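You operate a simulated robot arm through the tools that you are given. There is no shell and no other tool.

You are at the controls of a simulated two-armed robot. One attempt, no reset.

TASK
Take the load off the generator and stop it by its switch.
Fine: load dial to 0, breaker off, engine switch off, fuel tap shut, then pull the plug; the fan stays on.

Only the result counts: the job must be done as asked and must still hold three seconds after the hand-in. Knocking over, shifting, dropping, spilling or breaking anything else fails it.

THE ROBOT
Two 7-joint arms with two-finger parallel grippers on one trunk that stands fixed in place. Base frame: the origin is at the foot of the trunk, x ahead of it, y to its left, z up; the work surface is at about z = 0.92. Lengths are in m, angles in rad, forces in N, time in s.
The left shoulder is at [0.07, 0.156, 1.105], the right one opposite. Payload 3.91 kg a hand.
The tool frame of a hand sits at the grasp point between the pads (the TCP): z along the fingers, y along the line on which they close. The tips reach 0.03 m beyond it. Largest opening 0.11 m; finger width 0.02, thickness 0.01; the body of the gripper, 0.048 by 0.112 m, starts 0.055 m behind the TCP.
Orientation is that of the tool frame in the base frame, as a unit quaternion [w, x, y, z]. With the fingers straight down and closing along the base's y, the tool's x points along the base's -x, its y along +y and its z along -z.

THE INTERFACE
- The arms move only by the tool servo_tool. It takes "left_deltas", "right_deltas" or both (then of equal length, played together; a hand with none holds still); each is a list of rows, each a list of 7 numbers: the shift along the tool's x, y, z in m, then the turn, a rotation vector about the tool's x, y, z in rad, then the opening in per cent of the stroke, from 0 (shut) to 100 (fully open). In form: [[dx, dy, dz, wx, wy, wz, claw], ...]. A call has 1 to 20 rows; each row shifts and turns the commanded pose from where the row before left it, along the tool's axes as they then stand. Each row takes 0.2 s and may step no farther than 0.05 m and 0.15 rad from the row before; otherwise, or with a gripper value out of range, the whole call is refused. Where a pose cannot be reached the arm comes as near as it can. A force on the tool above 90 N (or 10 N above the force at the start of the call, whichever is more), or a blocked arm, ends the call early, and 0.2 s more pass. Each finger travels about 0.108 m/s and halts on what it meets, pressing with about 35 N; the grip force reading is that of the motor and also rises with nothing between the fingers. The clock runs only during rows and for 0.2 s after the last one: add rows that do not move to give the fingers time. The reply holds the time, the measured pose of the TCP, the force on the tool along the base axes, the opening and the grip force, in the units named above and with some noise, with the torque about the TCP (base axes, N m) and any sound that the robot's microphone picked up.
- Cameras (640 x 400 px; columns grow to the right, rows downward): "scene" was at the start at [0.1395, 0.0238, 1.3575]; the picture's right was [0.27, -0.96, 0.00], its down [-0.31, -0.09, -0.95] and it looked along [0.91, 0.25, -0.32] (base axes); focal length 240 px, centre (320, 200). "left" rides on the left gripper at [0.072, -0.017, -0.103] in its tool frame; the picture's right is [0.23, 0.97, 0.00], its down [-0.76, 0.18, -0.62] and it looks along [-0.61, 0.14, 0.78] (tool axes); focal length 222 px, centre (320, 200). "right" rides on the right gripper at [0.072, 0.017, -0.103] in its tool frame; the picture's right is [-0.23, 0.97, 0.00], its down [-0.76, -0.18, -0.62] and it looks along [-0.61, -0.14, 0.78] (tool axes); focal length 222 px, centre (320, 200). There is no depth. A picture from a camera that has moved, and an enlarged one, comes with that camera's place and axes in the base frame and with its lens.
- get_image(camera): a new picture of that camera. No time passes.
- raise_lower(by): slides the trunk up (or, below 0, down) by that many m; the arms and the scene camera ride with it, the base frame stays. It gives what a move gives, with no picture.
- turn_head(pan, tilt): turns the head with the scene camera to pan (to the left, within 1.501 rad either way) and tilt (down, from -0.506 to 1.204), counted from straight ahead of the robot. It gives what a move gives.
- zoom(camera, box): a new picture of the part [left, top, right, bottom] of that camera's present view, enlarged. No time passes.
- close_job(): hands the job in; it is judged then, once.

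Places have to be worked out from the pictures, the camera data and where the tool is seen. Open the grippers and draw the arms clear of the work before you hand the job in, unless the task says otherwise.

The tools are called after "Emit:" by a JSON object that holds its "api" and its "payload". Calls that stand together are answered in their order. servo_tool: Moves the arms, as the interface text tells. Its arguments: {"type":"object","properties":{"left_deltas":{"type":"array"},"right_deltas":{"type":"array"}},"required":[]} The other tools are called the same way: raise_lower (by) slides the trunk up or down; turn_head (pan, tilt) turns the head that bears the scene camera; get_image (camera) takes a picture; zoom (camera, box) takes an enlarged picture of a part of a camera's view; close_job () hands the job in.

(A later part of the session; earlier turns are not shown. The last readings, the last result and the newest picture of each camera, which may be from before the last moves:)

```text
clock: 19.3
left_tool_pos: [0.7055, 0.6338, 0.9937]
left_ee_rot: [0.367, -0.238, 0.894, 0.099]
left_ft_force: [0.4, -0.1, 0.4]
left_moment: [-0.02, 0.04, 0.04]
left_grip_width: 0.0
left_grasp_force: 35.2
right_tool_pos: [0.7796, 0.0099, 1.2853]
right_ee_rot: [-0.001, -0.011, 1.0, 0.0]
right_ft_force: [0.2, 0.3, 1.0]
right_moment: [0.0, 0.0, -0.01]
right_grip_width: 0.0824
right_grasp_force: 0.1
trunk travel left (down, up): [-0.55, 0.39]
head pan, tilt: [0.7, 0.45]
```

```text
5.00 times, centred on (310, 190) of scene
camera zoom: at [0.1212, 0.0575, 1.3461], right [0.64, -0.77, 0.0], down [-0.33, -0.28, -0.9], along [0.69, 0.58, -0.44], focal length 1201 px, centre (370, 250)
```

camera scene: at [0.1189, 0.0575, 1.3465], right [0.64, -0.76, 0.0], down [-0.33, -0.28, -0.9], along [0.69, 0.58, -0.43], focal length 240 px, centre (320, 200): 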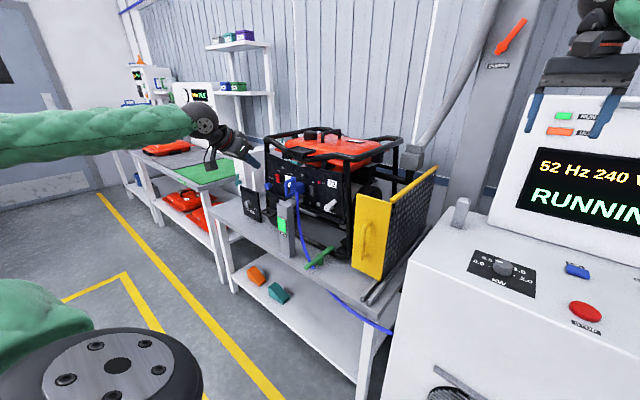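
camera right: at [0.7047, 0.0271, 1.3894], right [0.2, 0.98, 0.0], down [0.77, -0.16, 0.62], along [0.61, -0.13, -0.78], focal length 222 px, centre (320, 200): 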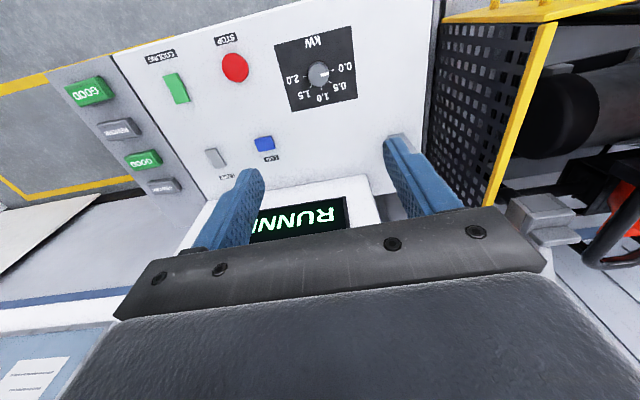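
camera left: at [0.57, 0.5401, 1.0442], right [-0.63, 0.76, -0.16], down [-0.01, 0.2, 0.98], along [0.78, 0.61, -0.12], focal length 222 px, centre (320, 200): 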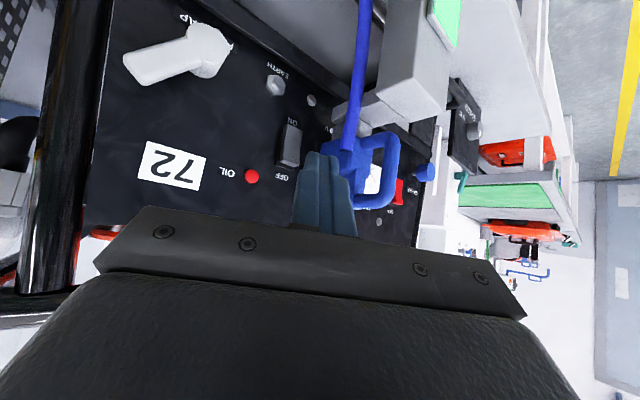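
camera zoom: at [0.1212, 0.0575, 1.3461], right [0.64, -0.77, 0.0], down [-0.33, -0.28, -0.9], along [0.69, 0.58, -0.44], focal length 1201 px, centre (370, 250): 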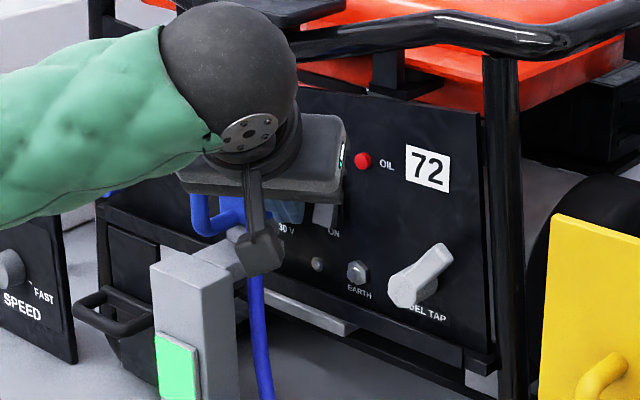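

I return to the earlier standoff pose for a like-for-like comparison of the rocker.

Emit:
{"api": "servo_tool", "payload": {"left_deltas": [[0.0081, 0.0029, -0.0266, 0, 0, 0, 0], [0.0081, 0.0029, -0.0266, 0, 0, 0, 0], [0, 0, 0, 0, 0, 0, 0]]}}

Emit:
{"api": "zoom", "payload": {"camera": "left", "box": [230, 90, 350, 190]}}

Emit:
{"api": "zoom", "payload": {"camera": "scene", "box": [250, 150, 370, 230]}}

```text
clock: 20.1
left_tool_pos: [0.6619, 0.6149, 1.0191]
left_ee_rot: [0.367, -0.237, 0.894, 0.099]
left_ft_force: [0.4, -0.7, -0.8]
left_moment: [0.01, 0.02, -0.01]
left_grip_width: 0.0
left_grasp_force: 34.5
right_tool_pos: [0.7796, 0.0113, 1.2853]
right_ee_rot: [-0.001, -0.011, 1.0, 0.0]
right_ft_force: [0.8, -0.1, 0.4]
right_moment: [0.02, 0.03, 0.01]
right_grip_width: 0.0823
right_grasp_force: 0.1
trunk travel left (down, up): [-0.55, 0.39]
head pan, tilt: [0.7, 0.45]
```

```text
4.00 times, centred on (290, 140) of left
camera zoom: at [0.5627, 0.5371, 1.0419], right [-0.63, 0.76, -0.16], down [0.0, 0.2, 0.98], along [0.78, 0.61, -0.13], focal length 888 px, centre (440, 440)
```

zoom: 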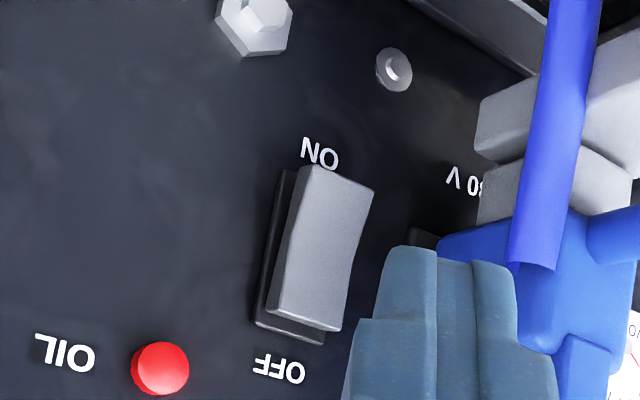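

```text
5.00 times, centred on (310, 190) of scene
camera zoom: at [0.1213, 0.0589, 1.346], right [0.64, -0.77, 0.0], down [-0.33, -0.28, -0.9], along [0.69, 0.58, -0.44], focal length 1201 px, centre (370, 250)
```

zoom: 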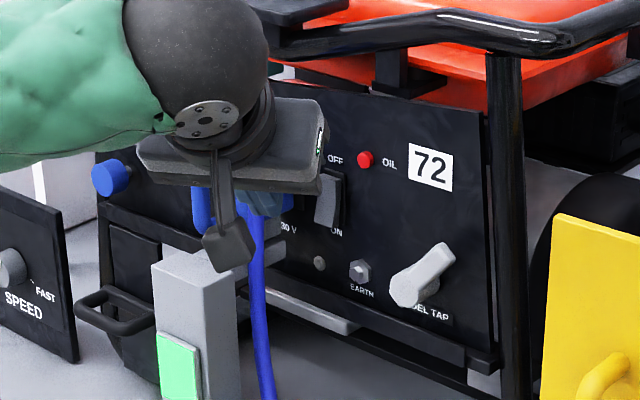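

In the scene view the rocker's lower (ON) end now seems to lean out. I enlarge to verify.

Emit:
{"api": "zoom", "payload": {"camera": "scene", "box": [300, 170, 340, 205]}}

Emit:
{"api": "get_image", "payload": {"camera": "scene"}}

```text
11.43 times, centred on (320, 188) of scene
camera zoom: at [0.1213, 0.0589, 1.346], right [0.64, -0.77, 0.0], down [-0.33, -0.28, -0.9], along [0.69, 0.58, -0.44], focal length 2745 px, centre (320, 343)
```

zoom: 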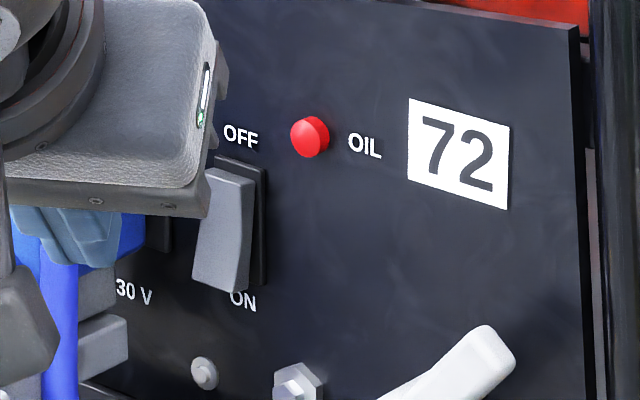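

```text
taken
camera scene: at [0.1213, 0.0589, 1.346], right [0.64, -0.77, 0.0], down [-0.33, -0.28, -0.9], along [0.69, 0.58, -0.44], focal length 240 px, centre (320, 200)
```

scene: 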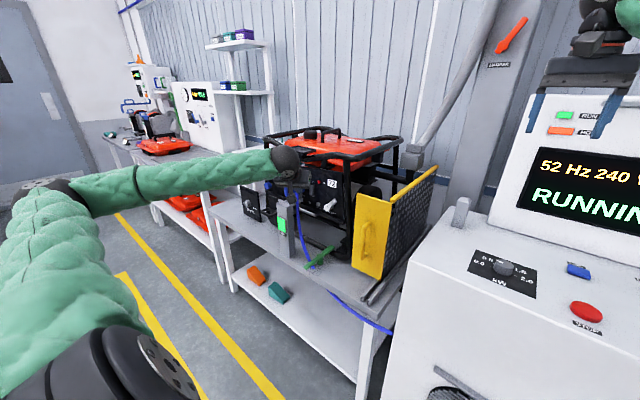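

The breaker is clearly flipped (its ON end now stands proud), so it's OFF. Next the red engine switch at (0.767, 0.848, 0.968): I raise the hand over the plug, go left, and come to a standoff before it.

Emit:
{"api": "servo_tool", "payload": {"left_deltas": [[-0.0212, 0, -0.0212, 0, 0, 0, 0], [-0.0212, 0, -0.0212, 0, 0, 0, 0], [-0.0154, 0.0378, 0.0154, 0, 0, 0, 0], [-0.0154, 0.0378, 0.0154, 0, 0, 0, 0], [-0.0154, 0.0378, 0.0154, 0, 0, 0, 0], [-0.0154, 0.0378, 0.0154, 0, 0, 0, 0], [-0.0154, 0.0378, 0.0154, 0, 0, 0, 0], [0.0103, -0.0066, 0.0283, 0, 0, 0, 0], [0.0103, -0.0066, 0.0283, 0, 0, 0, 0], [0, 0, 0, 0, 0, 0, 0]]}}

Emit:
{"api": "get_image", "payload": {"camera": "left"}}

Emit:
{"api": "zoom", "payload": {"camera": "scene", "box": [230, 140, 350, 220]}}

```text
clock: 22.3
left_tool_pos: [0.6892, 0.8317, 1.028]
left_ee_rot: [0.367, -0.238, 0.894, 0.1]
left_ft_force: [0.4, -0.2, -0.3]
left_moment: [0.0, -0.01, -0.01]
left_grip_width: 0.0
left_grasp_force: 35.0
right_tool_pos: [0.7774, 0.0085, 1.2864]
right_ee_rot: [0.0, -0.012, 1.0, 0.0]
right_ft_force: [0.0, -0.6, -1.0]
right_moment: [0.01, 0.01, 0.01]
right_grip_width: 0.0825
right_grasp_force: 0.1
trunk travel left (down, up): [-0.55, 0.39]
head pan, tilt: [0.7, 0.45]
```

```text
taken
camera left: at [0.5903, 0.7549, 1.0496], right [-0.63, 0.76, -0.16], down [0.0, 0.2, 0.98], along [0.78, 0.61, -0.13], focal length 222 px, centre (320, 200)
```

left: 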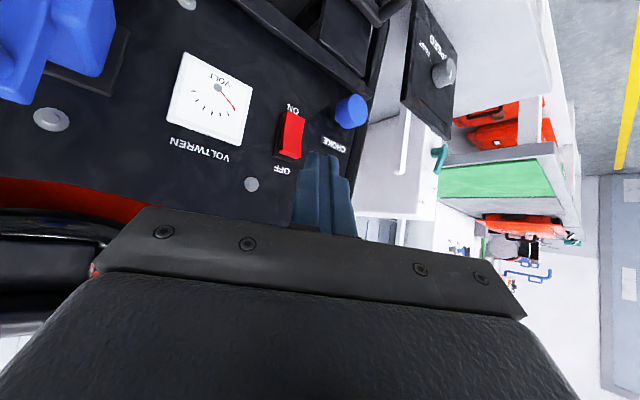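

```text
5.00 times, centred on (290, 180) of scene
camera zoom: at [0.1194, 0.0576, 1.3464], right [0.64, -0.76, 0.0], down [-0.33, -0.28, -0.9], along [0.69, 0.58, -0.44], focal length 1201 px, centre (470, 300)
```

zoom: 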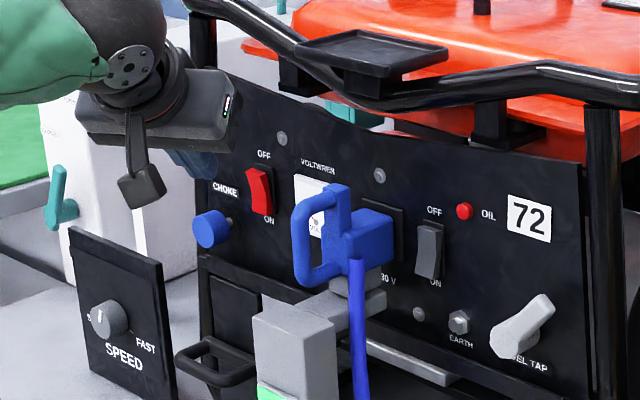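

The red rocker is still ON (top stands out), the black one shows OFF. I move in and press the red switch's upper end the same way.

Emit:
{"api": "servo_tool", "payload": {"left_deltas": [[0.0052, -0.0093, 0.04, 0, 0, 0, 0], [-0.00306, -0.0025, 0.00306, 0, 0, 0, 0], [-0.00306, -0.0025, 0.00306, 0, 0, 0, 0], [-0.00306, -0.0025, 0.00306, 0, 0, 0, 0], [-0.00306, -0.0025, 0.00306, 0, 0, 0, 0], [-0.00184, -0.0015, 0.00184, 0, 0, 0, 0], [-0.00184, -0.0015, 0.00184, 0, 0, 0, 0], [0, 0, 0, 0, 0, 0, 0]]}}

Emit:
{"api": "zoom", "payload": {"camera": "left", "box": [230, 90, 390, 190]}}

Emit:
{"api": "zoom", "payload": {"camera": "scene", "box": [500, 130, 640, 240]}}

```text
clock: 24.1
left_tool_pos: [0.7391, 0.8369, 0.9938]
left_ee_rot: [0.366, -0.239, 0.894, 0.1]
left_ft_force: [-40.8, -0.7, -1.5]
left_moment: [-0.02, 0.68, 0.2]
left_grip_width: 0.0001
left_grasp_force: 34.9
right_tool_pos: [0.7751, 0.0107, 1.2879]
right_ee_rot: [0.001, -0.011, 1.0, 0.0]
right_ft_force: [0.8, -0.5, -0.2]
right_moment: [-0.01, 0.02, -0.05]
right_grip_width: 0.0825
right_grasp_force: 0.1
trunk travel left (down, up): [-0.55, 0.39]
head pan, tilt: [0.7, 0.45]
```

```text
4.00 times, centred on (310, 140) of left
camera zoom: at [0.639, 0.7601, 1.0159], right [-0.63, 0.76, -0.16], down [0.0, 0.2, 0.98], along [0.78, 0.61, -0.13], focal length 888 px, centre (360, 440)
```

zoom: 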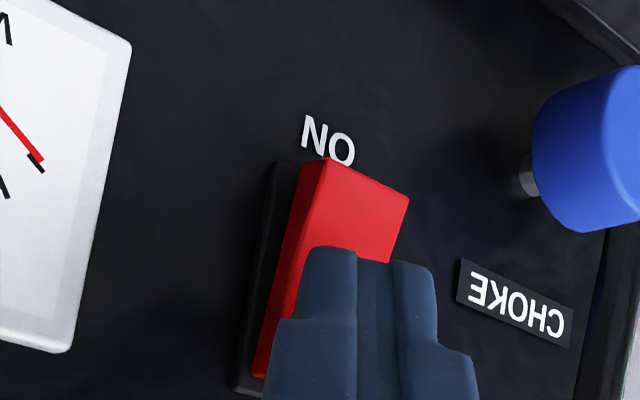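

```text
3.64 times, centred on (570, 185) of scene
camera zoom: at [0.1161, 0.0586, 1.3465], right [0.65, -0.76, 0.0], down [-0.33, -0.28, -0.9], along [0.69, 0.58, -0.43], focal length 873 px, centre (-589, 254)
```

zoom: 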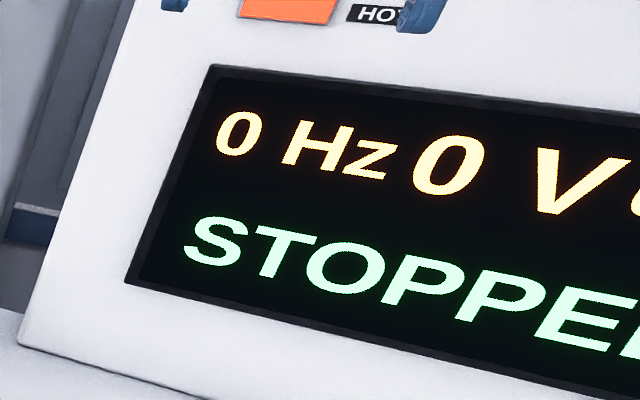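

The display reads 0 Hz, STOPPED. I back off and verify the switch's position.

Emit:
{"api": "servo_tool", "payload": {"left_deltas": [[0.0092, 0.0075, -0.0092, 0, 0, 0, 0], [0.0122, 0.01, -0.0122, 0, 0, 0, 0], [0.0122, 0.01, -0.0122, 0, 0, 0, 0], [-0.0212, 0, -0.0212, 0, 0, 0, 0], [-0.0212, 0, -0.0212, 0, 0, 0, 0], [0, 0, 0, 0, 0, 0, 0]]}}

Emit:
{"api": "zoom", "payload": {"camera": "scene", "box": [230, 150, 350, 230]}}

Emit:
{"api": "get_image", "payload": {"camera": "left"}}

Emit:
{"api": "get_image", "payload": {"camera": "scene"}}

```text
clock: 25.5
left_tool_pos: [0.6873, 0.837, 1.0537]
left_ee_rot: [0.366, -0.237, 0.894, 0.098]
left_ft_force: [0.0, -0.6, -0.2]
left_moment: [0.05, -0.04, 0.0]
left_grip_width: 0.0
left_grasp_force: 34.7
right_tool_pos: [0.7798, 0.0111, 1.2864]
right_ee_rot: [0.0, -0.011, 1.0, -0.001]
right_ft_force: [0.3, 0.1, -0.2]
right_moment: [0.0, -0.01, 0.03]
right_grip_width: 0.0826
right_grasp_force: 0.1
trunk travel left (down, up): [-0.55, 0.39]
head pan, tilt: [0.7, 0.45]
```

```text
5.00 times, centred on (290, 190) of scene
camera zoom: at [0.1202, 0.0583, 1.3462], right [0.64, -0.76, 0.0], down [-0.33, -0.28, -0.9], along [0.69, 0.58, -0.44], focal length 1201 px, centre (470, 250)
```

zoom: 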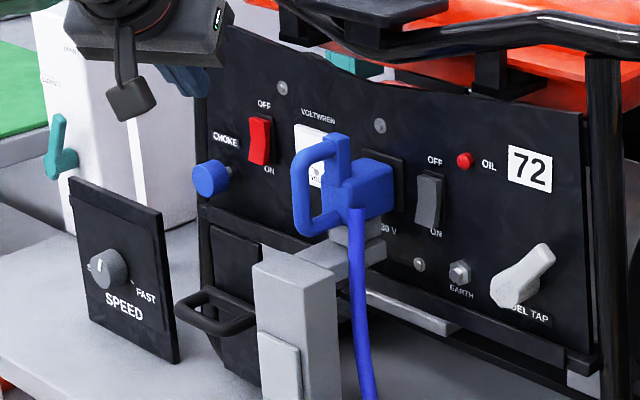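

```text
taken
camera left: at [0.5892, 0.7603, 1.0761], right [-0.63, 0.76, -0.16], down [0.0, 0.2, 0.98], along [0.78, 0.61, -0.13], focal length 222 px, centre (320, 200)
```

left: 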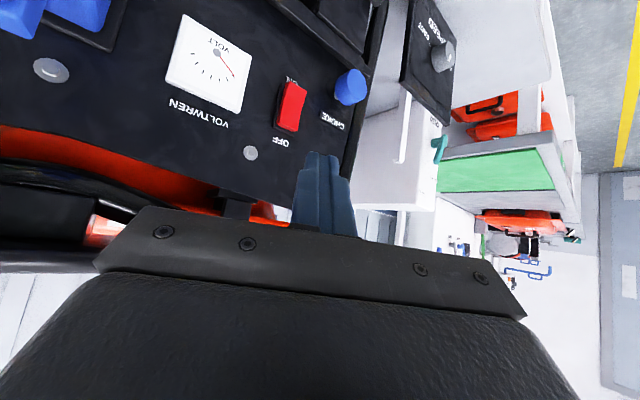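

```text
taken
camera scene: at [0.1202, 0.0583, 1.3462], right [0.64, -0.76, 0.0], down [-0.33, -0.28, -0.9], along [0.69, 0.58, -0.44], focal length 240 px, centre (320, 200)
```

scene: 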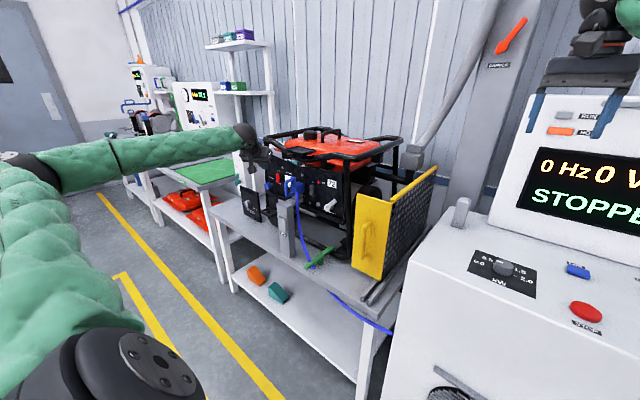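

Both switches are off and the run lamps are out. Now I examine the fuel tap closely for markings that show which way is shut.

Emit:
{"api": "zoom", "payload": {"camera": "scene", "box": [310, 180, 360, 220]}}

Emit:
{"api": "zoom", "payload": {"camera": "scene", "box": [70, 40, 260, 180]}}

```text
10.00 times, centred on (335, 200) of scene
camera zoom: at [0.1202, 0.0583, 1.3462], right [0.64, -0.76, 0.0], down [-0.33, -0.28, -0.9], along [0.69, 0.58, -0.44], focal length 2402 px, centre (170, 200)
```

zoom: 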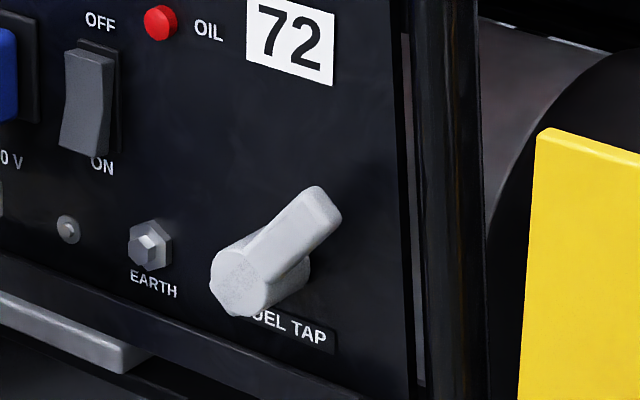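

```text
2.86 times, centred on (165, 110) of scene
camera zoom: at [0.1202, 0.0583, 1.3462], right [0.64, -0.76, 0.0], down [-0.33, -0.28, -0.9], along [0.69, 0.58, -0.44], focal length 686 px, centre (763, 457)
```

zoom: 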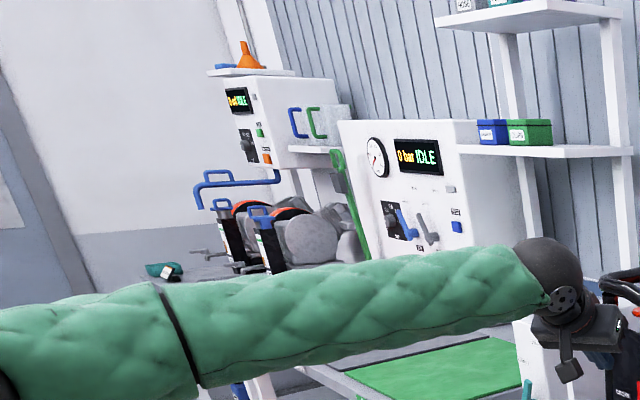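

No markings show at the tap. I look at similar levers (the damper on the wall, the green lever on the bench, the teal one) for hints of how levers work here.

Emit:
{"api": "zoom", "payload": {"camera": "scene", "box": [460, 0, 560, 80]}}

Emit:
{"api": "zoom", "payload": {"camera": "scene", "box": [270, 210, 420, 310]}}

Emit:
{"api": "zoom", "payload": {"camera": "scene", "box": [225, 150, 275, 230]}}

Emit:
{"api": "zoom", "payload": {"camera": "right", "box": [420, 0, 640, 140]}}

```text
5.00 times, centred on (510, 40) of scene
camera zoom: at [0.1202, 0.0583, 1.3462], right [0.64, -0.76, 0.0], down [-0.33, -0.28, -0.9], along [0.69, 0.58, -0.44], focal length 1201 px, centre (-630, 1000)
```

zoom: 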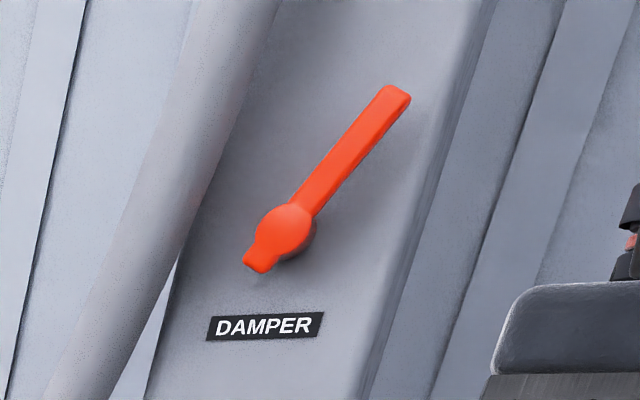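

```text
4.00 times, centred on (345, 260) of scene
camera zoom: at [0.1202, 0.0583, 1.3462], right [0.64, -0.76, 0.0], down [-0.33, -0.28, -0.9], along [0.69, 0.58, -0.44], focal length 961 px, centre (220, -40)
```

zoom: 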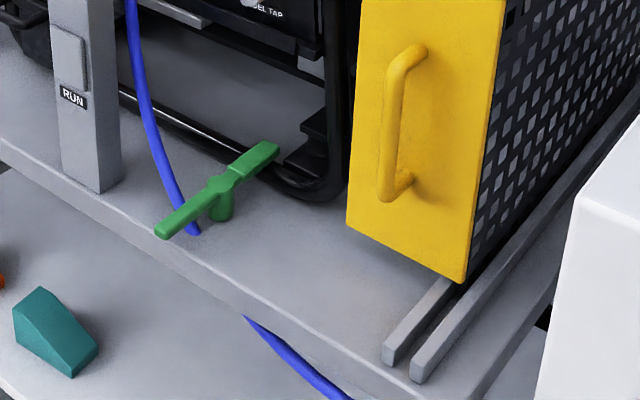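

```text
5.00 times, centred on (250, 190) of scene
camera zoom: at [0.1202, 0.0583, 1.3462], right [0.64, -0.76, 0.0], down [-0.33, -0.28, -0.9], along [0.69, 0.58, -0.44], focal length 1201 px, centre (670, 250)
```

zoom: 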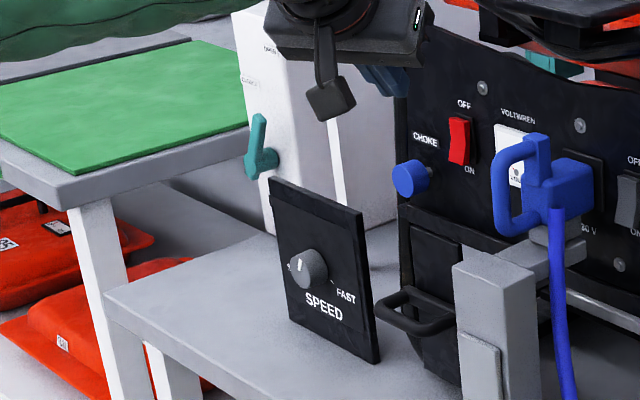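

```text
2.86 times, centred on (530, 70) of right
camera zoom: at [0.7067, 0.0245, 1.3887], right [0.21, 0.98, 0.0], down [0.77, -0.16, 0.62], along [0.61, -0.13, -0.78], focal length 635 px, centre (-280, 571)
```

zoom: 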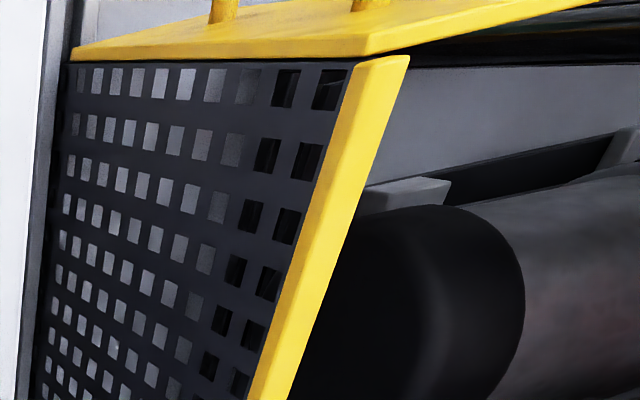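

The panel plane is at x≈0.777 and the tap lever points 45° up-right (hub (0.756, 0.557, 0.93), tip (0.755, 0.522, 0.965)). I'll use the half-open fingers as a fork around the lever to find gently which way it swings; first I move right above the plug and undo the yaw.

Emit:
{"api": "servo_tool", "payload": {"left_deltas": [[-0.0212, 0, -0.0212, 0, 0, 0, 0], [0.017, -0.0359, -0.017, 0, 0, 0, 0], [0.017, -0.0359, -0.017, 0, 0, 0, 0], [0.017, -0.0359, -0.017, 0, 0, 0, 0], [0.017, -0.0359, -0.017, 0, 0, 0, 0], [0.017, -0.0359, -0.017, 0, 0, 0, 0], [0.017, -0.0359, -0.017, 0, 0, 0, 0], [0.017, -0.0359, -0.017, 0, 0, 0, 30], [0, 0, 0, 0.0926, 0, 0.0926, 60], [0, 0, 0, 0.0926, 0, 0.0926, 60], [0, 0, 0, 0.0926, 0, 0.0926, 60], [0, 0, 0, 0.0926, 0, 0.0926, 60], [0, 0, 0, 0, 0, 0, 60]]}}

Emit:
{"api": "get_image", "payload": {"camera": "left"}}

Emit:
{"api": "zoom", "payload": {"camera": "scene", "box": [270, 140, 390, 220]}}

```text
clock: 28.3
left_tool_pos: [0.6661, 0.5355, 1.0823]
left_ee_rot: [0.38, 0.0, 0.925, 0.0]
left_ft_force: [0.3, 0.1, -0.3]
left_moment: [0.01, -0.01, -0.03]
left_grip_width: 0.0658
left_grasp_force: 0.0
right_tool_pos: [0.7785, 0.0093, 1.2858]
right_ee_rot: [0.0, -0.011, 1.0, 0.0]
right_ft_force: [0.0, -0.9, -0.6]
right_moment: [0.01, 0.03, 0.02]
right_grip_width: 0.0823
right_grasp_force: 0.2
trunk travel left (down, up): [-0.55, 0.39]
head pan, tilt: [0.7, 0.45]
```

```text
taken
camera left: at [0.5432, 0.5182, 1.105], right [-0.16, 0.97, -0.16], down [0.11, 0.18, 0.98], along [0.98, 0.14, -0.13], focal length 222 px, centre (320, 200)
```

left: 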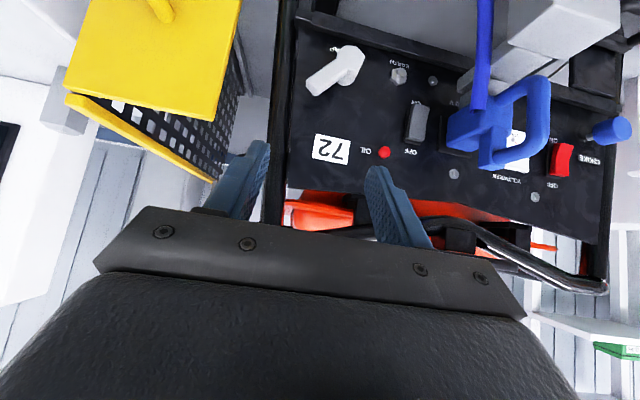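

```text
5.00 times, centred on (330, 180) of scene
camera zoom: at [0.1207, 0.0582, 1.3462], right [0.64, -0.77, 0.0], down [-0.33, -0.28, -0.9], along [0.69, 0.58, -0.44], focal length 1201 px, centre (270, 300)
```

zoom: 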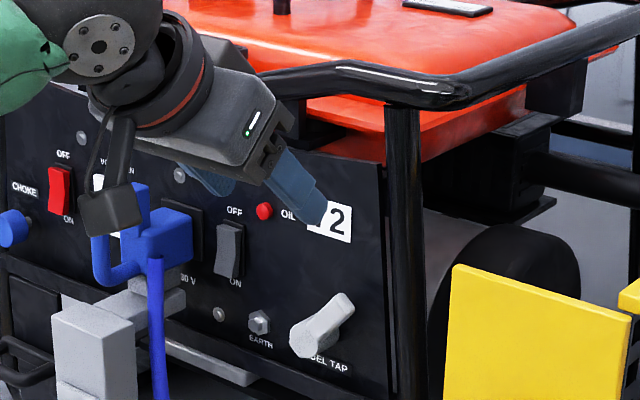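

Clear view; positions agree. I move the fork down and forward most of the way toward the lever, then check.

Emit:
{"api": "servo_tool", "payload": {"left_deltas": [[0.005, -0.0006, 0.031, 0, 0, 0, 60], [0.005, -0.0006, 0.031, 0, 0, 0, 60], [0.005, -0.0006, 0.031, 0, 0, 0, 60], [0, 0, 0, 0, 0, 0, 60]]}}

Emit:
{"api": "get_image", "payload": {"camera": "left"}}

Emit:
{"api": "zoom", "payload": {"camera": "scene", "box": [290, 160, 380, 220]}}

```text
clock: 29.3
left_tool_pos: [0.7218, 0.5335, 1.0065]
left_ee_rot: [0.38, 0.002, 0.925, -0.002]
left_ft_force: [0.8, -0.2, 0.4]
left_moment: [0.0, -0.04, 0.03]
left_grip_width: 0.0659
left_grasp_force: 0.1
right_tool_pos: [0.7779, 0.0099, 1.286]
right_ee_rot: [0.001, -0.011, 1.0, 0.0]
right_ft_force: [-0.3, -0.4, -0.5]
right_moment: [0.0, -0.03, 0.01]
right_grip_width: 0.0827
right_grasp_force: 0.1
trunk travel left (down, up): [-0.55, 0.39]
head pan, tilt: [0.7, 0.45]
```

```text
taken
camera left: at [0.5978, 0.5161, 1.0292], right [-0.16, 0.97, -0.16], down [0.1, 0.18, 0.98], along [0.98, 0.14, -0.13], focal length 222 px, centre (320, 200)
```

left: 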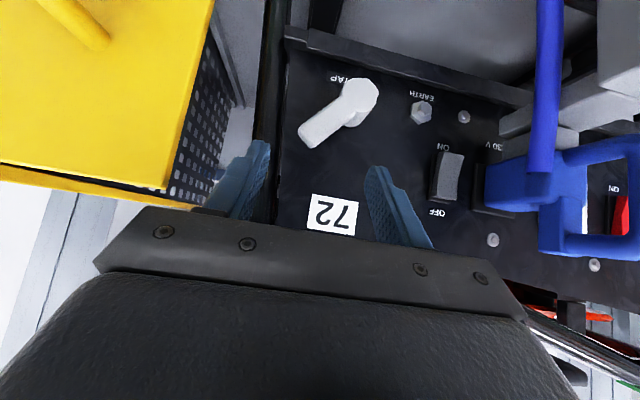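

```text
6.67 times, centred on (335, 190) of scene
camera zoom: at [0.1194, 0.0579, 1.3464], right [0.64, -0.77, 0.0], down [-0.33, -0.28, -0.9], along [0.69, 0.58, -0.44], focal length 1601 px, centre (220, 267)
```

zoom: 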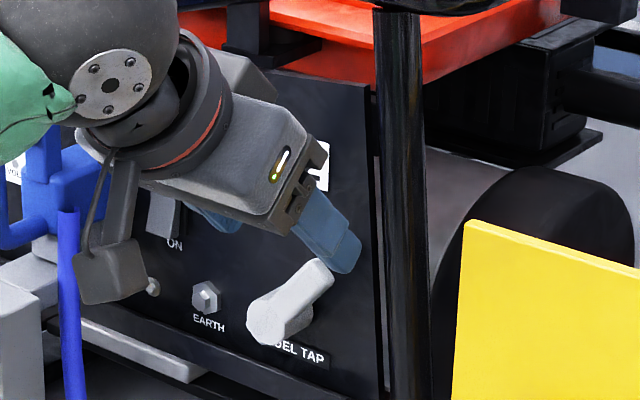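

The lever will pass between the fingers, and the guard corner (0.758, 0.436, 1.02) is clear of the gripper. I make the last step in.

Emit:
{"api": "servo_tool", "payload": {"left_deltas": [[0.003, 0, 0.0157, 0, 0, 0, 60], [0.003, 0, 0.0157, 0, 0, 0, 60], [0, 0, 0, 0, 0, 0, 60]]}}

Emit:
{"api": "zoom", "payload": {"camera": "left", "box": [200, 40, 440, 220]}}

Emit:
{"api": "zoom", "payload": {"camera": "scene", "box": [290, 160, 380, 220]}}

```text
clock: 30.1
left_tool_pos: [0.7385, 0.5337, 0.9795]
left_ee_rot: [0.379, 0.001, 0.925, -0.001]
left_ft_force: [0.4, 0.4, 0.2]
left_moment: [-0.04, 0.01, 0.02]
left_grip_width: 0.0658
left_grasp_force: 0.0
right_tool_pos: [0.7779, 0.0098, 1.2866]
right_ee_rot: [0.0, -0.011, 1.0, 0.0]
right_ft_force: [-0.7, 0.2, 1.0]
right_moment: [-0.01, 0.0, 0.02]
right_grip_width: 0.0825
right_grasp_force: 0.0
trunk travel left (down, up): [-0.55, 0.39]
head pan, tilt: [0.7, 0.45]
```

```text
2.22 times, centred on (320, 130) of left
camera zoom: at [0.6138, 0.5165, 1.0019], right [-0.16, 0.97, -0.16], down [0.1, 0.18, 0.98], along [0.98, 0.14, -0.13], focal length 494 px, centre (320, 356)
```

zoom: 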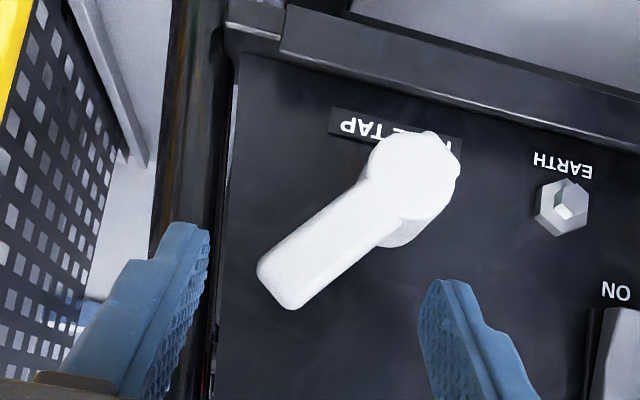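

```text
6.67 times, centred on (335, 190) of scene
camera zoom: at [0.12, 0.058, 1.3463], right [0.64, -0.76, 0.0], down [-0.33, -0.28, -0.9], along [0.69, 0.58, -0.44], focal length 1601 px, centre (220, 267)
```

zoom: 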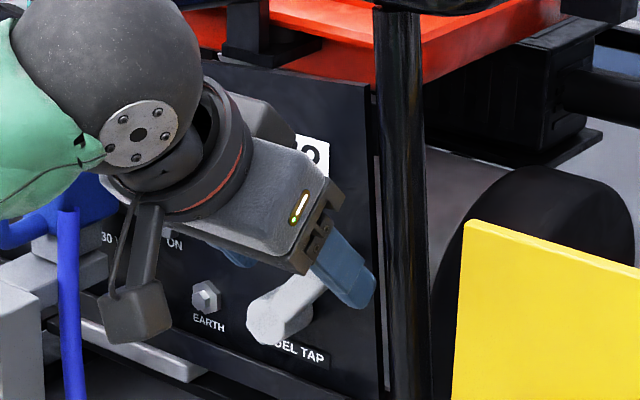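

The lever end lies between the fingers. I push gently to the left (+y) in small steps to test whether the lever swings counter-clockwise.

Emit:
{"api": "servo_tool", "payload": {"left_deltas": [[0, 0.004, 0, 0, 0, 0, 60], [0, 0.004, 0, 0, 0, 0, 60], [0, 0.004, 0, 0, 0, 0, 60], [0, 0, 0, 0, 0, 0, 60]]}}

Emit:
{"api": "zoom", "payload": {"camera": "left", "box": [200, 40, 440, 220]}}

```text
clock: 31.1
left_tool_pos: [0.739, 0.5456, 0.9782]
left_ee_rot: [0.379, 0.001, 0.925, 0.0]
left_ft_force: [-0.6, 0.0, -0.4]
left_moment: [-0.02, 0.0, 0.01]
left_grip_width: 0.0658
left_grasp_force: 0.2
right_tool_pos: [0.7787, 0.0101, 1.2852]
right_ee_rot: [0.0, -0.011, 1.0, 0.0]
right_ft_force: [0.3, 0.1, -0.5]
right_moment: [-0.01, -0.02, 0.02]
right_grip_width: 0.0823
right_grasp_force: 0.1
trunk travel left (down, up): [-0.55, 0.39]
head pan, tilt: [0.7, 0.45]
```

```text
2.22 times, centred on (320, 130) of left
camera zoom: at [0.6149, 0.5283, 1.0012], right [-0.16, 0.97, -0.16], down [0.1, 0.18, 0.98], along [0.98, 0.14, -0.13], focal length 494 px, centre (320, 356)
```

zoom: 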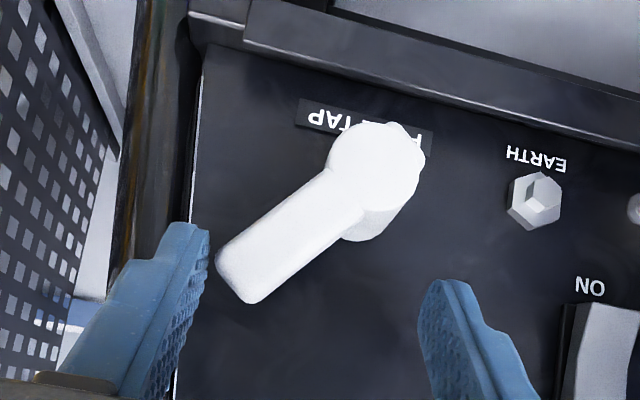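

Not yet in contact, only a few mm left. I continue with small steps.

Emit:
{"api": "servo_tool", "payload": {"left_deltas": [[0, 0.003, 0, 0, 0, 0, 60], [0, 0.003, 0, 0, 0, 0, 60], [0, 0.002, 0, 0, 0, 0, 60], [0, 0, 0, 0, 0, 0, 60]]}}

Emit:
{"api": "zoom", "payload": {"camera": "left", "box": [200, 40, 440, 220]}}

```text
clock: 32.1
left_tool_pos: [0.7391, 0.553, 0.9796]
left_ee_rot: [0.38, 0.002, 0.925, -0.001]
left_ft_force: [-0.1, 0.0, 0.6]
left_moment: [-0.02, -0.04, -0.01]
left_grip_width: 0.0666
left_grasp_force: 0.1
right_tool_pos: [0.7787, 0.0092, 1.2875]
right_ee_rot: [0.0, -0.011, 1.0, 0.0]
right_ft_force: [-0.1, -0.9, -0.4]
right_moment: [0.0, 0.02, 0.01]
right_grip_width: 0.0825
right_grasp_force: 0.0
trunk travel left (down, up): [-0.55, 0.39]
head pan, tilt: [0.7, 0.45]
```

```text
2.22 times, centred on (320, 130) of left
camera zoom: at [0.6147, 0.5365, 1.0012], right [-0.16, 0.97, -0.16], down [0.1, 0.18, 0.98], along [0.98, 0.14, -0.13], focal length 494 px, centre (320, 356)
```

zoom: 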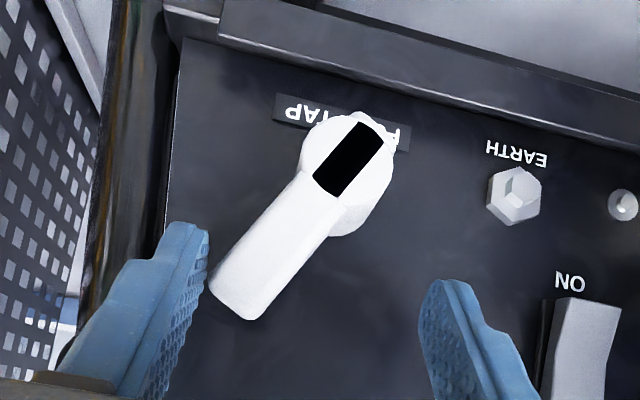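

The lever swings counter-clockwise freely with almost no force, so it was resting at the other end. I push on leftward until the lever is about vertical.

Emit:
{"api": "servo_tool", "payload": {"left_deltas": [[0, 0.004, 0, 0, 0, 0, 60], [0, 0.004, 0, 0, 0, 0, 60], [0, 0.004, 0, 0, 0, 0, 60], [0, 0.004, 0, 0, 0, 0, 60], [0, 0.004, 0, 0, 0, 0, 60], [0, 0.004, 0, 0, 0, 0, 60], [0, 0, 0, 0, 0, 0, 60]]}}

Emit:
{"api": "zoom", "payload": {"camera": "left", "box": [200, 40, 440, 220]}}

```text
clock: 33.7
left_tool_pos: [0.7383, 0.5774, 0.9793]
left_ee_rot: [0.379, 0.0, 0.925, 0.0]
left_ft_force: [0.0, 0.3, -0.4]
left_moment: [-0.01, 0.02, -0.02]
left_grip_width: 0.0661
left_grasp_force: 0.4
right_tool_pos: [0.7781, 0.0104, 1.2864]
right_ee_rot: [0.0, -0.012, 1.0, 0.0]
right_ft_force: [-0.1, 0.1, 1.7]
right_moment: [-0.03, -0.03, -0.05]
right_grip_width: 0.0826
right_grasp_force: 0.1
trunk travel left (down, up): [-0.55, 0.39]
head pan, tilt: [0.7, 0.45]
```

```text
2.22 times, centred on (320, 130) of left
camera zoom: at [0.615, 0.5598, 1.0019], right [-0.16, 0.97, -0.16], down [0.1, 0.18, 0.98], along [0.98, 0.14, -0.13], focal length 494 px, centre (320, 356)
```

zoom: 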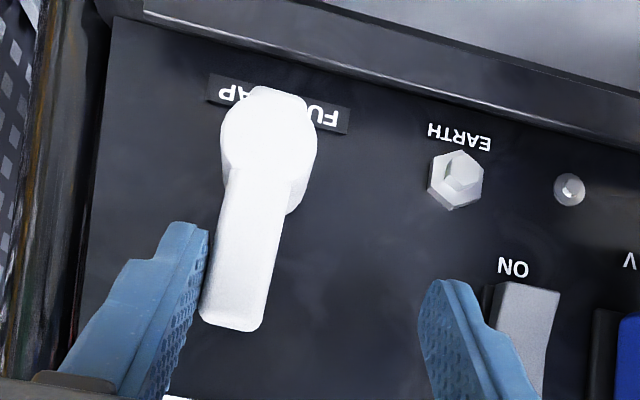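

The lever is about vertical and the left finger nears the breaker, so I back off, close the fingers, and come in again on the lever's right side.

Emit:
{"api": "servo_tool", "payload": {"left_deltas": [[0, -0.012, 0, 0, 0, 0, 60], [0, 0, -0.04, 0, 0, 0, 60], [0, 0, -0.02, 0, 0, 0, 30], [0, -0.02, 0, 0, 0, 0, 0], [0, -0.02, 0, 0, 0, 0, 0], [0, 0, 0, 0, 0, 0, 0], [0, 0, 0.03, 0, 0, 0, 0], [0, 0, 0.03, 0, 0, 0, 0], [0, 0, 0, 0, 0, 0, 0]]}}

Emit:
{"api": "zoom", "payload": {"camera": "left", "box": [200, 40, 440, 220]}}

```text
clock: 35.7
left_tool_pos: [0.7382, 0.5251, 0.9817]
left_ee_rot: [0.38, 0.001, 0.925, 0.0]
left_ft_force: [-0.5, 0.5, 0.5]
left_moment: [0.0, -0.01, 0.01]
left_grip_width: 0.0
left_grasp_force: 35.0
right_tool_pos: [0.7785, 0.0094, 1.2868]
right_ee_rot: [0.001, -0.011, 1.0, 0.0]
right_ft_force: [-1.3, -0.2, -0.9]
right_moment: [0.0, 0.0, 0.0]
right_grip_width: 0.0825
right_grasp_force: 0.1
trunk travel left (down, up): [-0.55, 0.39]
head pan, tilt: [0.7, 0.45]
```

```text
2.22 times, centred on (320, 130) of left
camera zoom: at [0.615, 0.5083, 1.0028], right [-0.16, 0.97, -0.16], down [0.1, 0.18, 0.98], along [0.98, 0.14, -0.13], focal length 494 px, centre (320, 356)
```

zoom: 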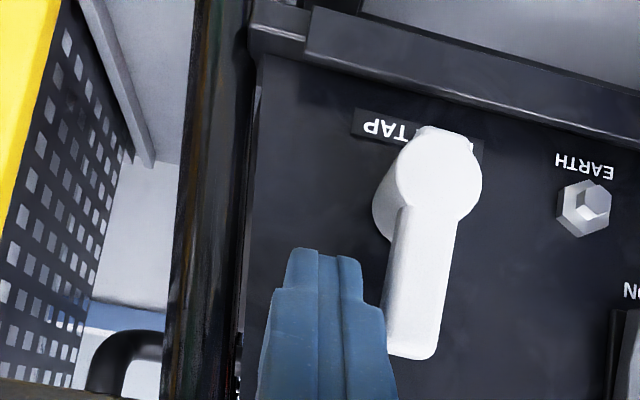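

Closed fingers are to the right of the lever. I push left in 4 mm steps.

Emit:
{"api": "servo_tool", "payload": {"left_deltas": [[0, 0.004, 0, 0, 0, 0, 0], [0, 0.004, 0, 0, 0, 0, 0], [0, 0.004, 0, 0, 0, 0, 0], [0, 0.004, 0, 0, 0, 0, 0], [0, 0.004, 0, 0, 0, 0, 0], [0, 0.004, 0, 0, 0, 0, 0], [0, 0.004, 0, 0, 0, 0, 0], [0, 0.004, 0, 0, 0, 0, 0], [0, 0.004, 0, 0, 0, 0, 0], [0, 0.004, 0, 0, 0, 0, 0], [0, 0, 0, 0, 0, 0, 0]]}}

Emit:
{"api": "zoom", "payload": {"camera": "left", "box": [200, 40, 440, 220]}}

```text
clock: 38.1
left_tool_pos: [0.7392, 0.5597, 0.9802]
left_ee_rot: [0.38, 0.003, 0.925, -0.001]
left_ft_force: [1.9, -60.6, -3.5]
left_moment: [-1.7, -0.01, -0.93]
left_grip_width: 0.0
left_grasp_force: 35.3
right_tool_pos: [0.7798, 0.0069, 1.2861]
right_ee_rot: [0.0, -0.011, 1.0, 0.001]
right_ft_force: [0.1, -0.2, -1.1]
right_moment: [0.0, 0.03, 0.04]
right_grip_width: 0.0825
right_grasp_force: 0.0
trunk travel left (down, up): [-0.55, 0.39]
head pan, tilt: [0.7, 0.45]
```

```text
2.22 times, centred on (320, 130) of left
camera zoom: at [0.6149, 0.5425, 1.0033], right [-0.15, 0.97, -0.16], down [0.11, 0.18, 0.98], along [0.98, 0.13, -0.13], focal length 494 px, centre (320, 356)
```

zoom: 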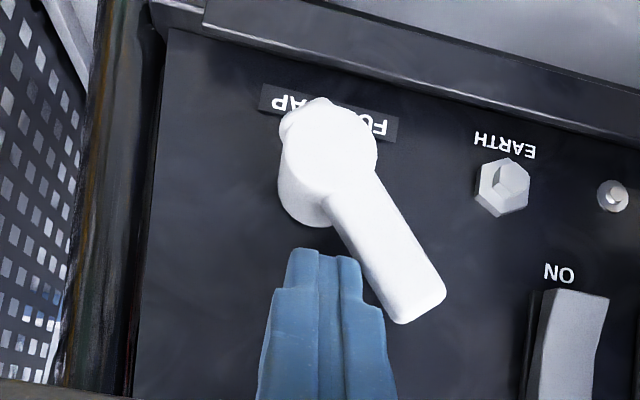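

The tap met its stop (60 N) at about 45° up-left — a full 90° swing from the open end, so shut. I back off, withdraw, and check that it stays.

Emit:
{"api": "servo_tool", "payload": {"left_deltas": [[0, -0.01, 0, 0, 0, 0, 0], [0, -0.015, 0, 0, 0, 0, 0], [0, 0, -0.04, 0, 0, 0, 0], [0, 0, -0.04, 0, 0, 0, 0], [-0.02, 0, -0.04, 0, 0, 0, 0], [-0.02, 0.02, -0.04, 0, 0, 0, 0], [0, 0, 0, 0, 0, 0, 0]]}}

Emit:
{"api": "get_image", "payload": {"camera": "left"}}

Emit:
{"api": "zoom", "payload": {"camera": "scene", "box": [250, 150, 370, 230]}}

Emit:
{"api": "zoom", "payload": {"camera": "left", "box": [250, 0, 610, 220]}}

```text
clock: 39.7
left_tool_pos: [0.6564, 0.5607, 1.1227]
left_ee_rot: [0.379, 0.0, 0.925, 0.0]
left_ft_force: [-0.9, 0.0, 0.8]
left_moment: [-0.02, 0.0, -0.01]
left_grip_width: 0.0001
left_grasp_force: 34.7
right_tool_pos: [0.7783, 0.0107, 1.2856]
right_ee_rot: [0.0, -0.012, 1.0, -0.001]
right_ft_force: [-0.1, 0.4, -0.1]
right_moment: [-0.02, -0.02, 0.0]
right_grip_width: 0.0826
right_grasp_force: 0.0
trunk travel left (down, up): [-0.55, 0.39]
head pan, tilt: [0.7, 0.45]
```

```text
taken
camera left: at [0.5321, 0.543, 1.1441], right [-0.16, 0.97, -0.16], down [0.11, 0.18, 0.98], along [0.98, 0.14, -0.13], focal length 222 px, centre (320, 200)
```

left: 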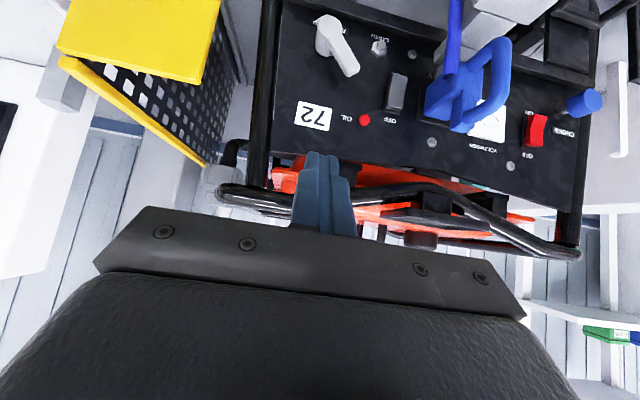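

```text
5.00 times, centred on (310, 190) of scene
camera zoom: at [0.1204, 0.0577, 1.3462], right [0.64, -0.76, 0.0], down [-0.33, -0.28, -0.9], along [0.69, 0.58, -0.44], focal length 1201 px, centre (370, 250)
```

zoom: 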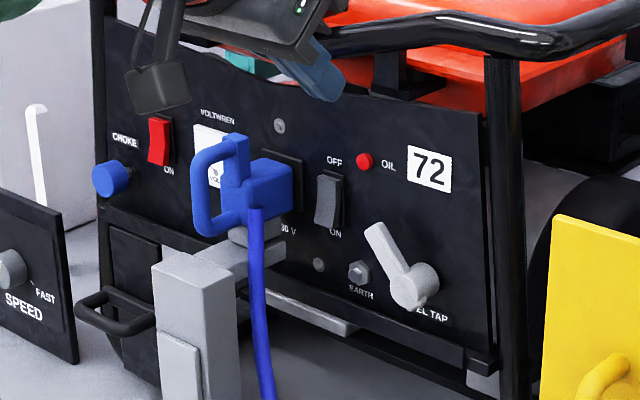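

```text
1.78 times, centred on (430, 110) of left
camera zoom: at [0.5321, 0.543, 1.1441], right [-0.16, 0.97, -0.16], down [0.11, 0.18, 0.98], along [0.98, 0.14, -0.13], focal length 395 px, centre (124, 360)
```

zoom: 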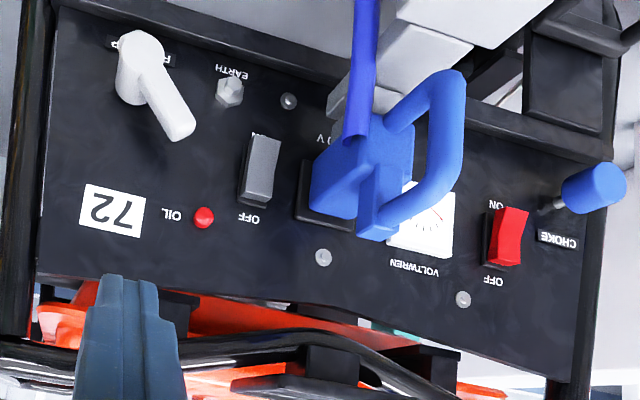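

The tap stays at up-left. Now the plug: I enlarge its mounting to understand how it sits and where it can go when pulled.

Emit:
{"api": "zoom", "payload": {"camera": "scene", "box": [275, 170, 325, 210]}}

Emit:
{"api": "zoom", "payload": {"camera": "left", "box": [400, 0, 540, 140]}}

Emit:
{"api": "zoom", "payload": {"camera": "scene", "box": [255, 170, 355, 280]}}

```text
10.00 times, centred on (300, 190) of scene
camera zoom: at [0.1204, 0.0577, 1.3462], right [0.64, -0.76, 0.0], down [-0.33, -0.28, -0.9], along [0.69, 0.58, -0.44], focal length 2402 px, centre (520, 300)
```

zoom: 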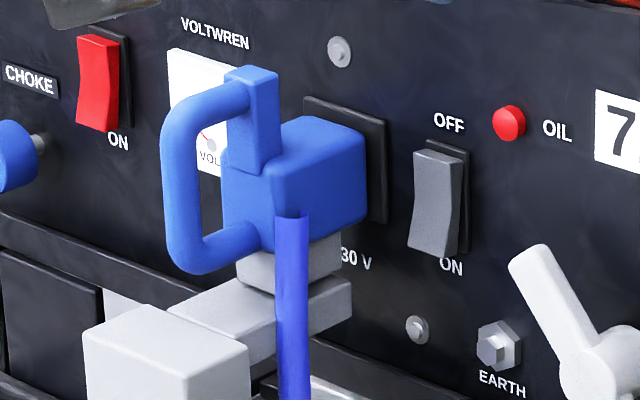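

```text
2.86 times, centred on (470, 70) of left
camera zoom: at [0.5321, 0.543, 1.1441], right [-0.16, 0.97, -0.16], down [0.11, 0.18, 0.98], along [0.98, 0.14, -0.13], focal length 635 px, centre (-109, 571)
```

zoom: 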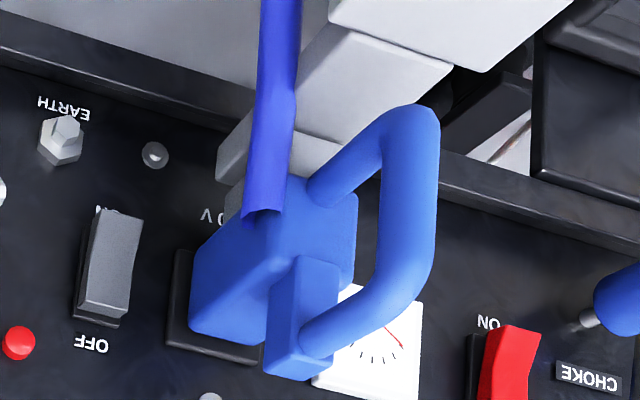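

```text
3.64 times, centred on (305, 225) of scene
camera zoom: at [0.1204, 0.0577, 1.3462], right [0.64, -0.76, 0.0], down [-0.33, -0.28, -0.9], along [0.69, 0.58, -0.44], focal length 873 px, centre (374, 109)
```

zoom: 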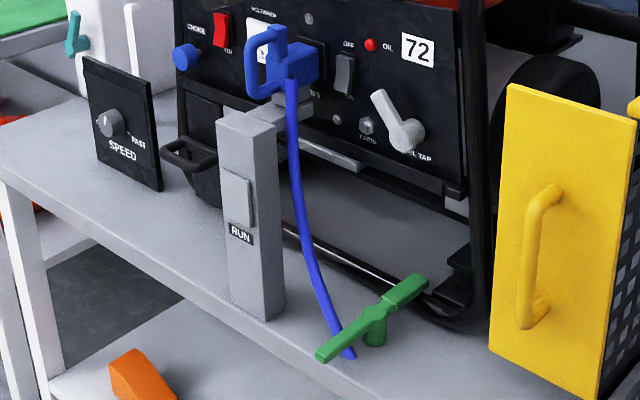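

The plug sits on a small grey carriage/arm from the post, and its D-handle bar is vertical at about (0.683, 0.703, 0.985). I bring the left hand in line above-behind it with fingers open to 0.06.

Emit:
{"api": "servo_tool", "payload": {"left_deltas": [[0.02, 0.0356, 0.0058, 0, 0, 0, 30], [0.02, 0.0356, 0.0058, 0, 0, 0, 55], [0.02, 0.0356, 0.0058, 0, 0, 0, 55], [0.02, 0.0356, 0.0058, 0, 0, 0, 55], [0, 0, 0, 0, 0, 0, 55]]}}

Emit:
{"api": "get_image", "payload": {"camera": "left"}}

Emit:
{"api": "zoom", "payload": {"camera": "scene", "box": [240, 140, 360, 220]}}

```text
clock: 40.9
left_tool_pos: [0.6146, 0.7033, 1.0479]
left_ee_rot: [0.379, 0.002, 0.925, -0.001]
left_ft_force: [0.0, -0.9, 0.3]
left_moment: [-0.03, 0.05, -0.02]
left_grip_width: 0.0606
left_grasp_force: 0.1
right_tool_pos: [0.7781, 0.0085, 1.2856]
right_ee_rot: [0.0, -0.011, 1.0, 0.0]
right_ft_force: [0.0, 0.0, 0.1]
right_moment: [-0.01, -0.01, -0.02]
right_grip_width: 0.0826
right_grasp_force: 0.0
trunk travel left (down, up): [-0.55, 0.39]
head pan, tilt: [0.7, 0.45]
```

```text
taken
camera left: at [0.4914, 0.6858, 1.0709], right [-0.16, 0.97, -0.16], down [0.1, 0.18, 0.98], along [0.98, 0.14, -0.13], focal length 222 px, centre (320, 200)
```

left: 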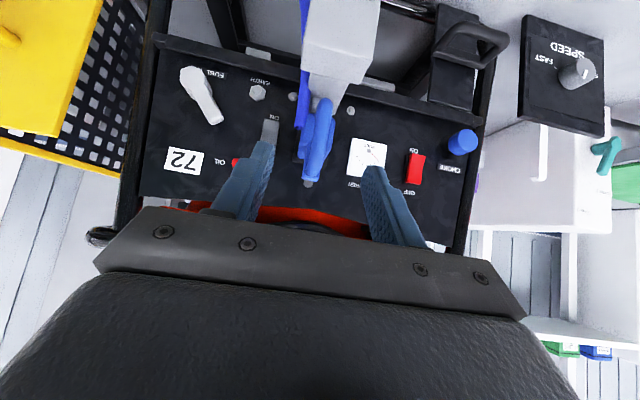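

```text
5.00 times, centred on (300, 180) of scene
camera zoom: at [0.1202, 0.0575, 1.3463], right [0.64, -0.76, 0.0], down [-0.33, -0.28, -0.9], along [0.69, 0.58, -0.44], focal length 1201 px, centre (420, 300)
```

zoom: 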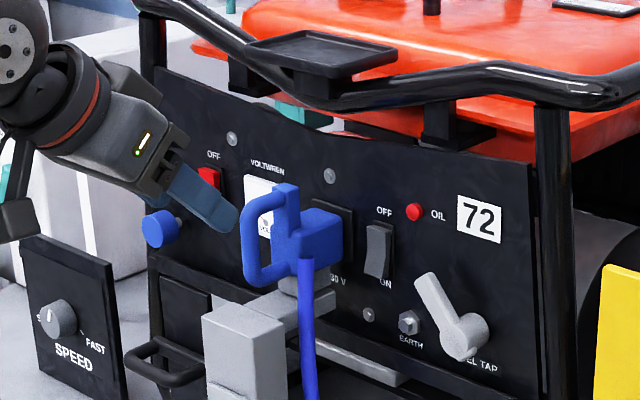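

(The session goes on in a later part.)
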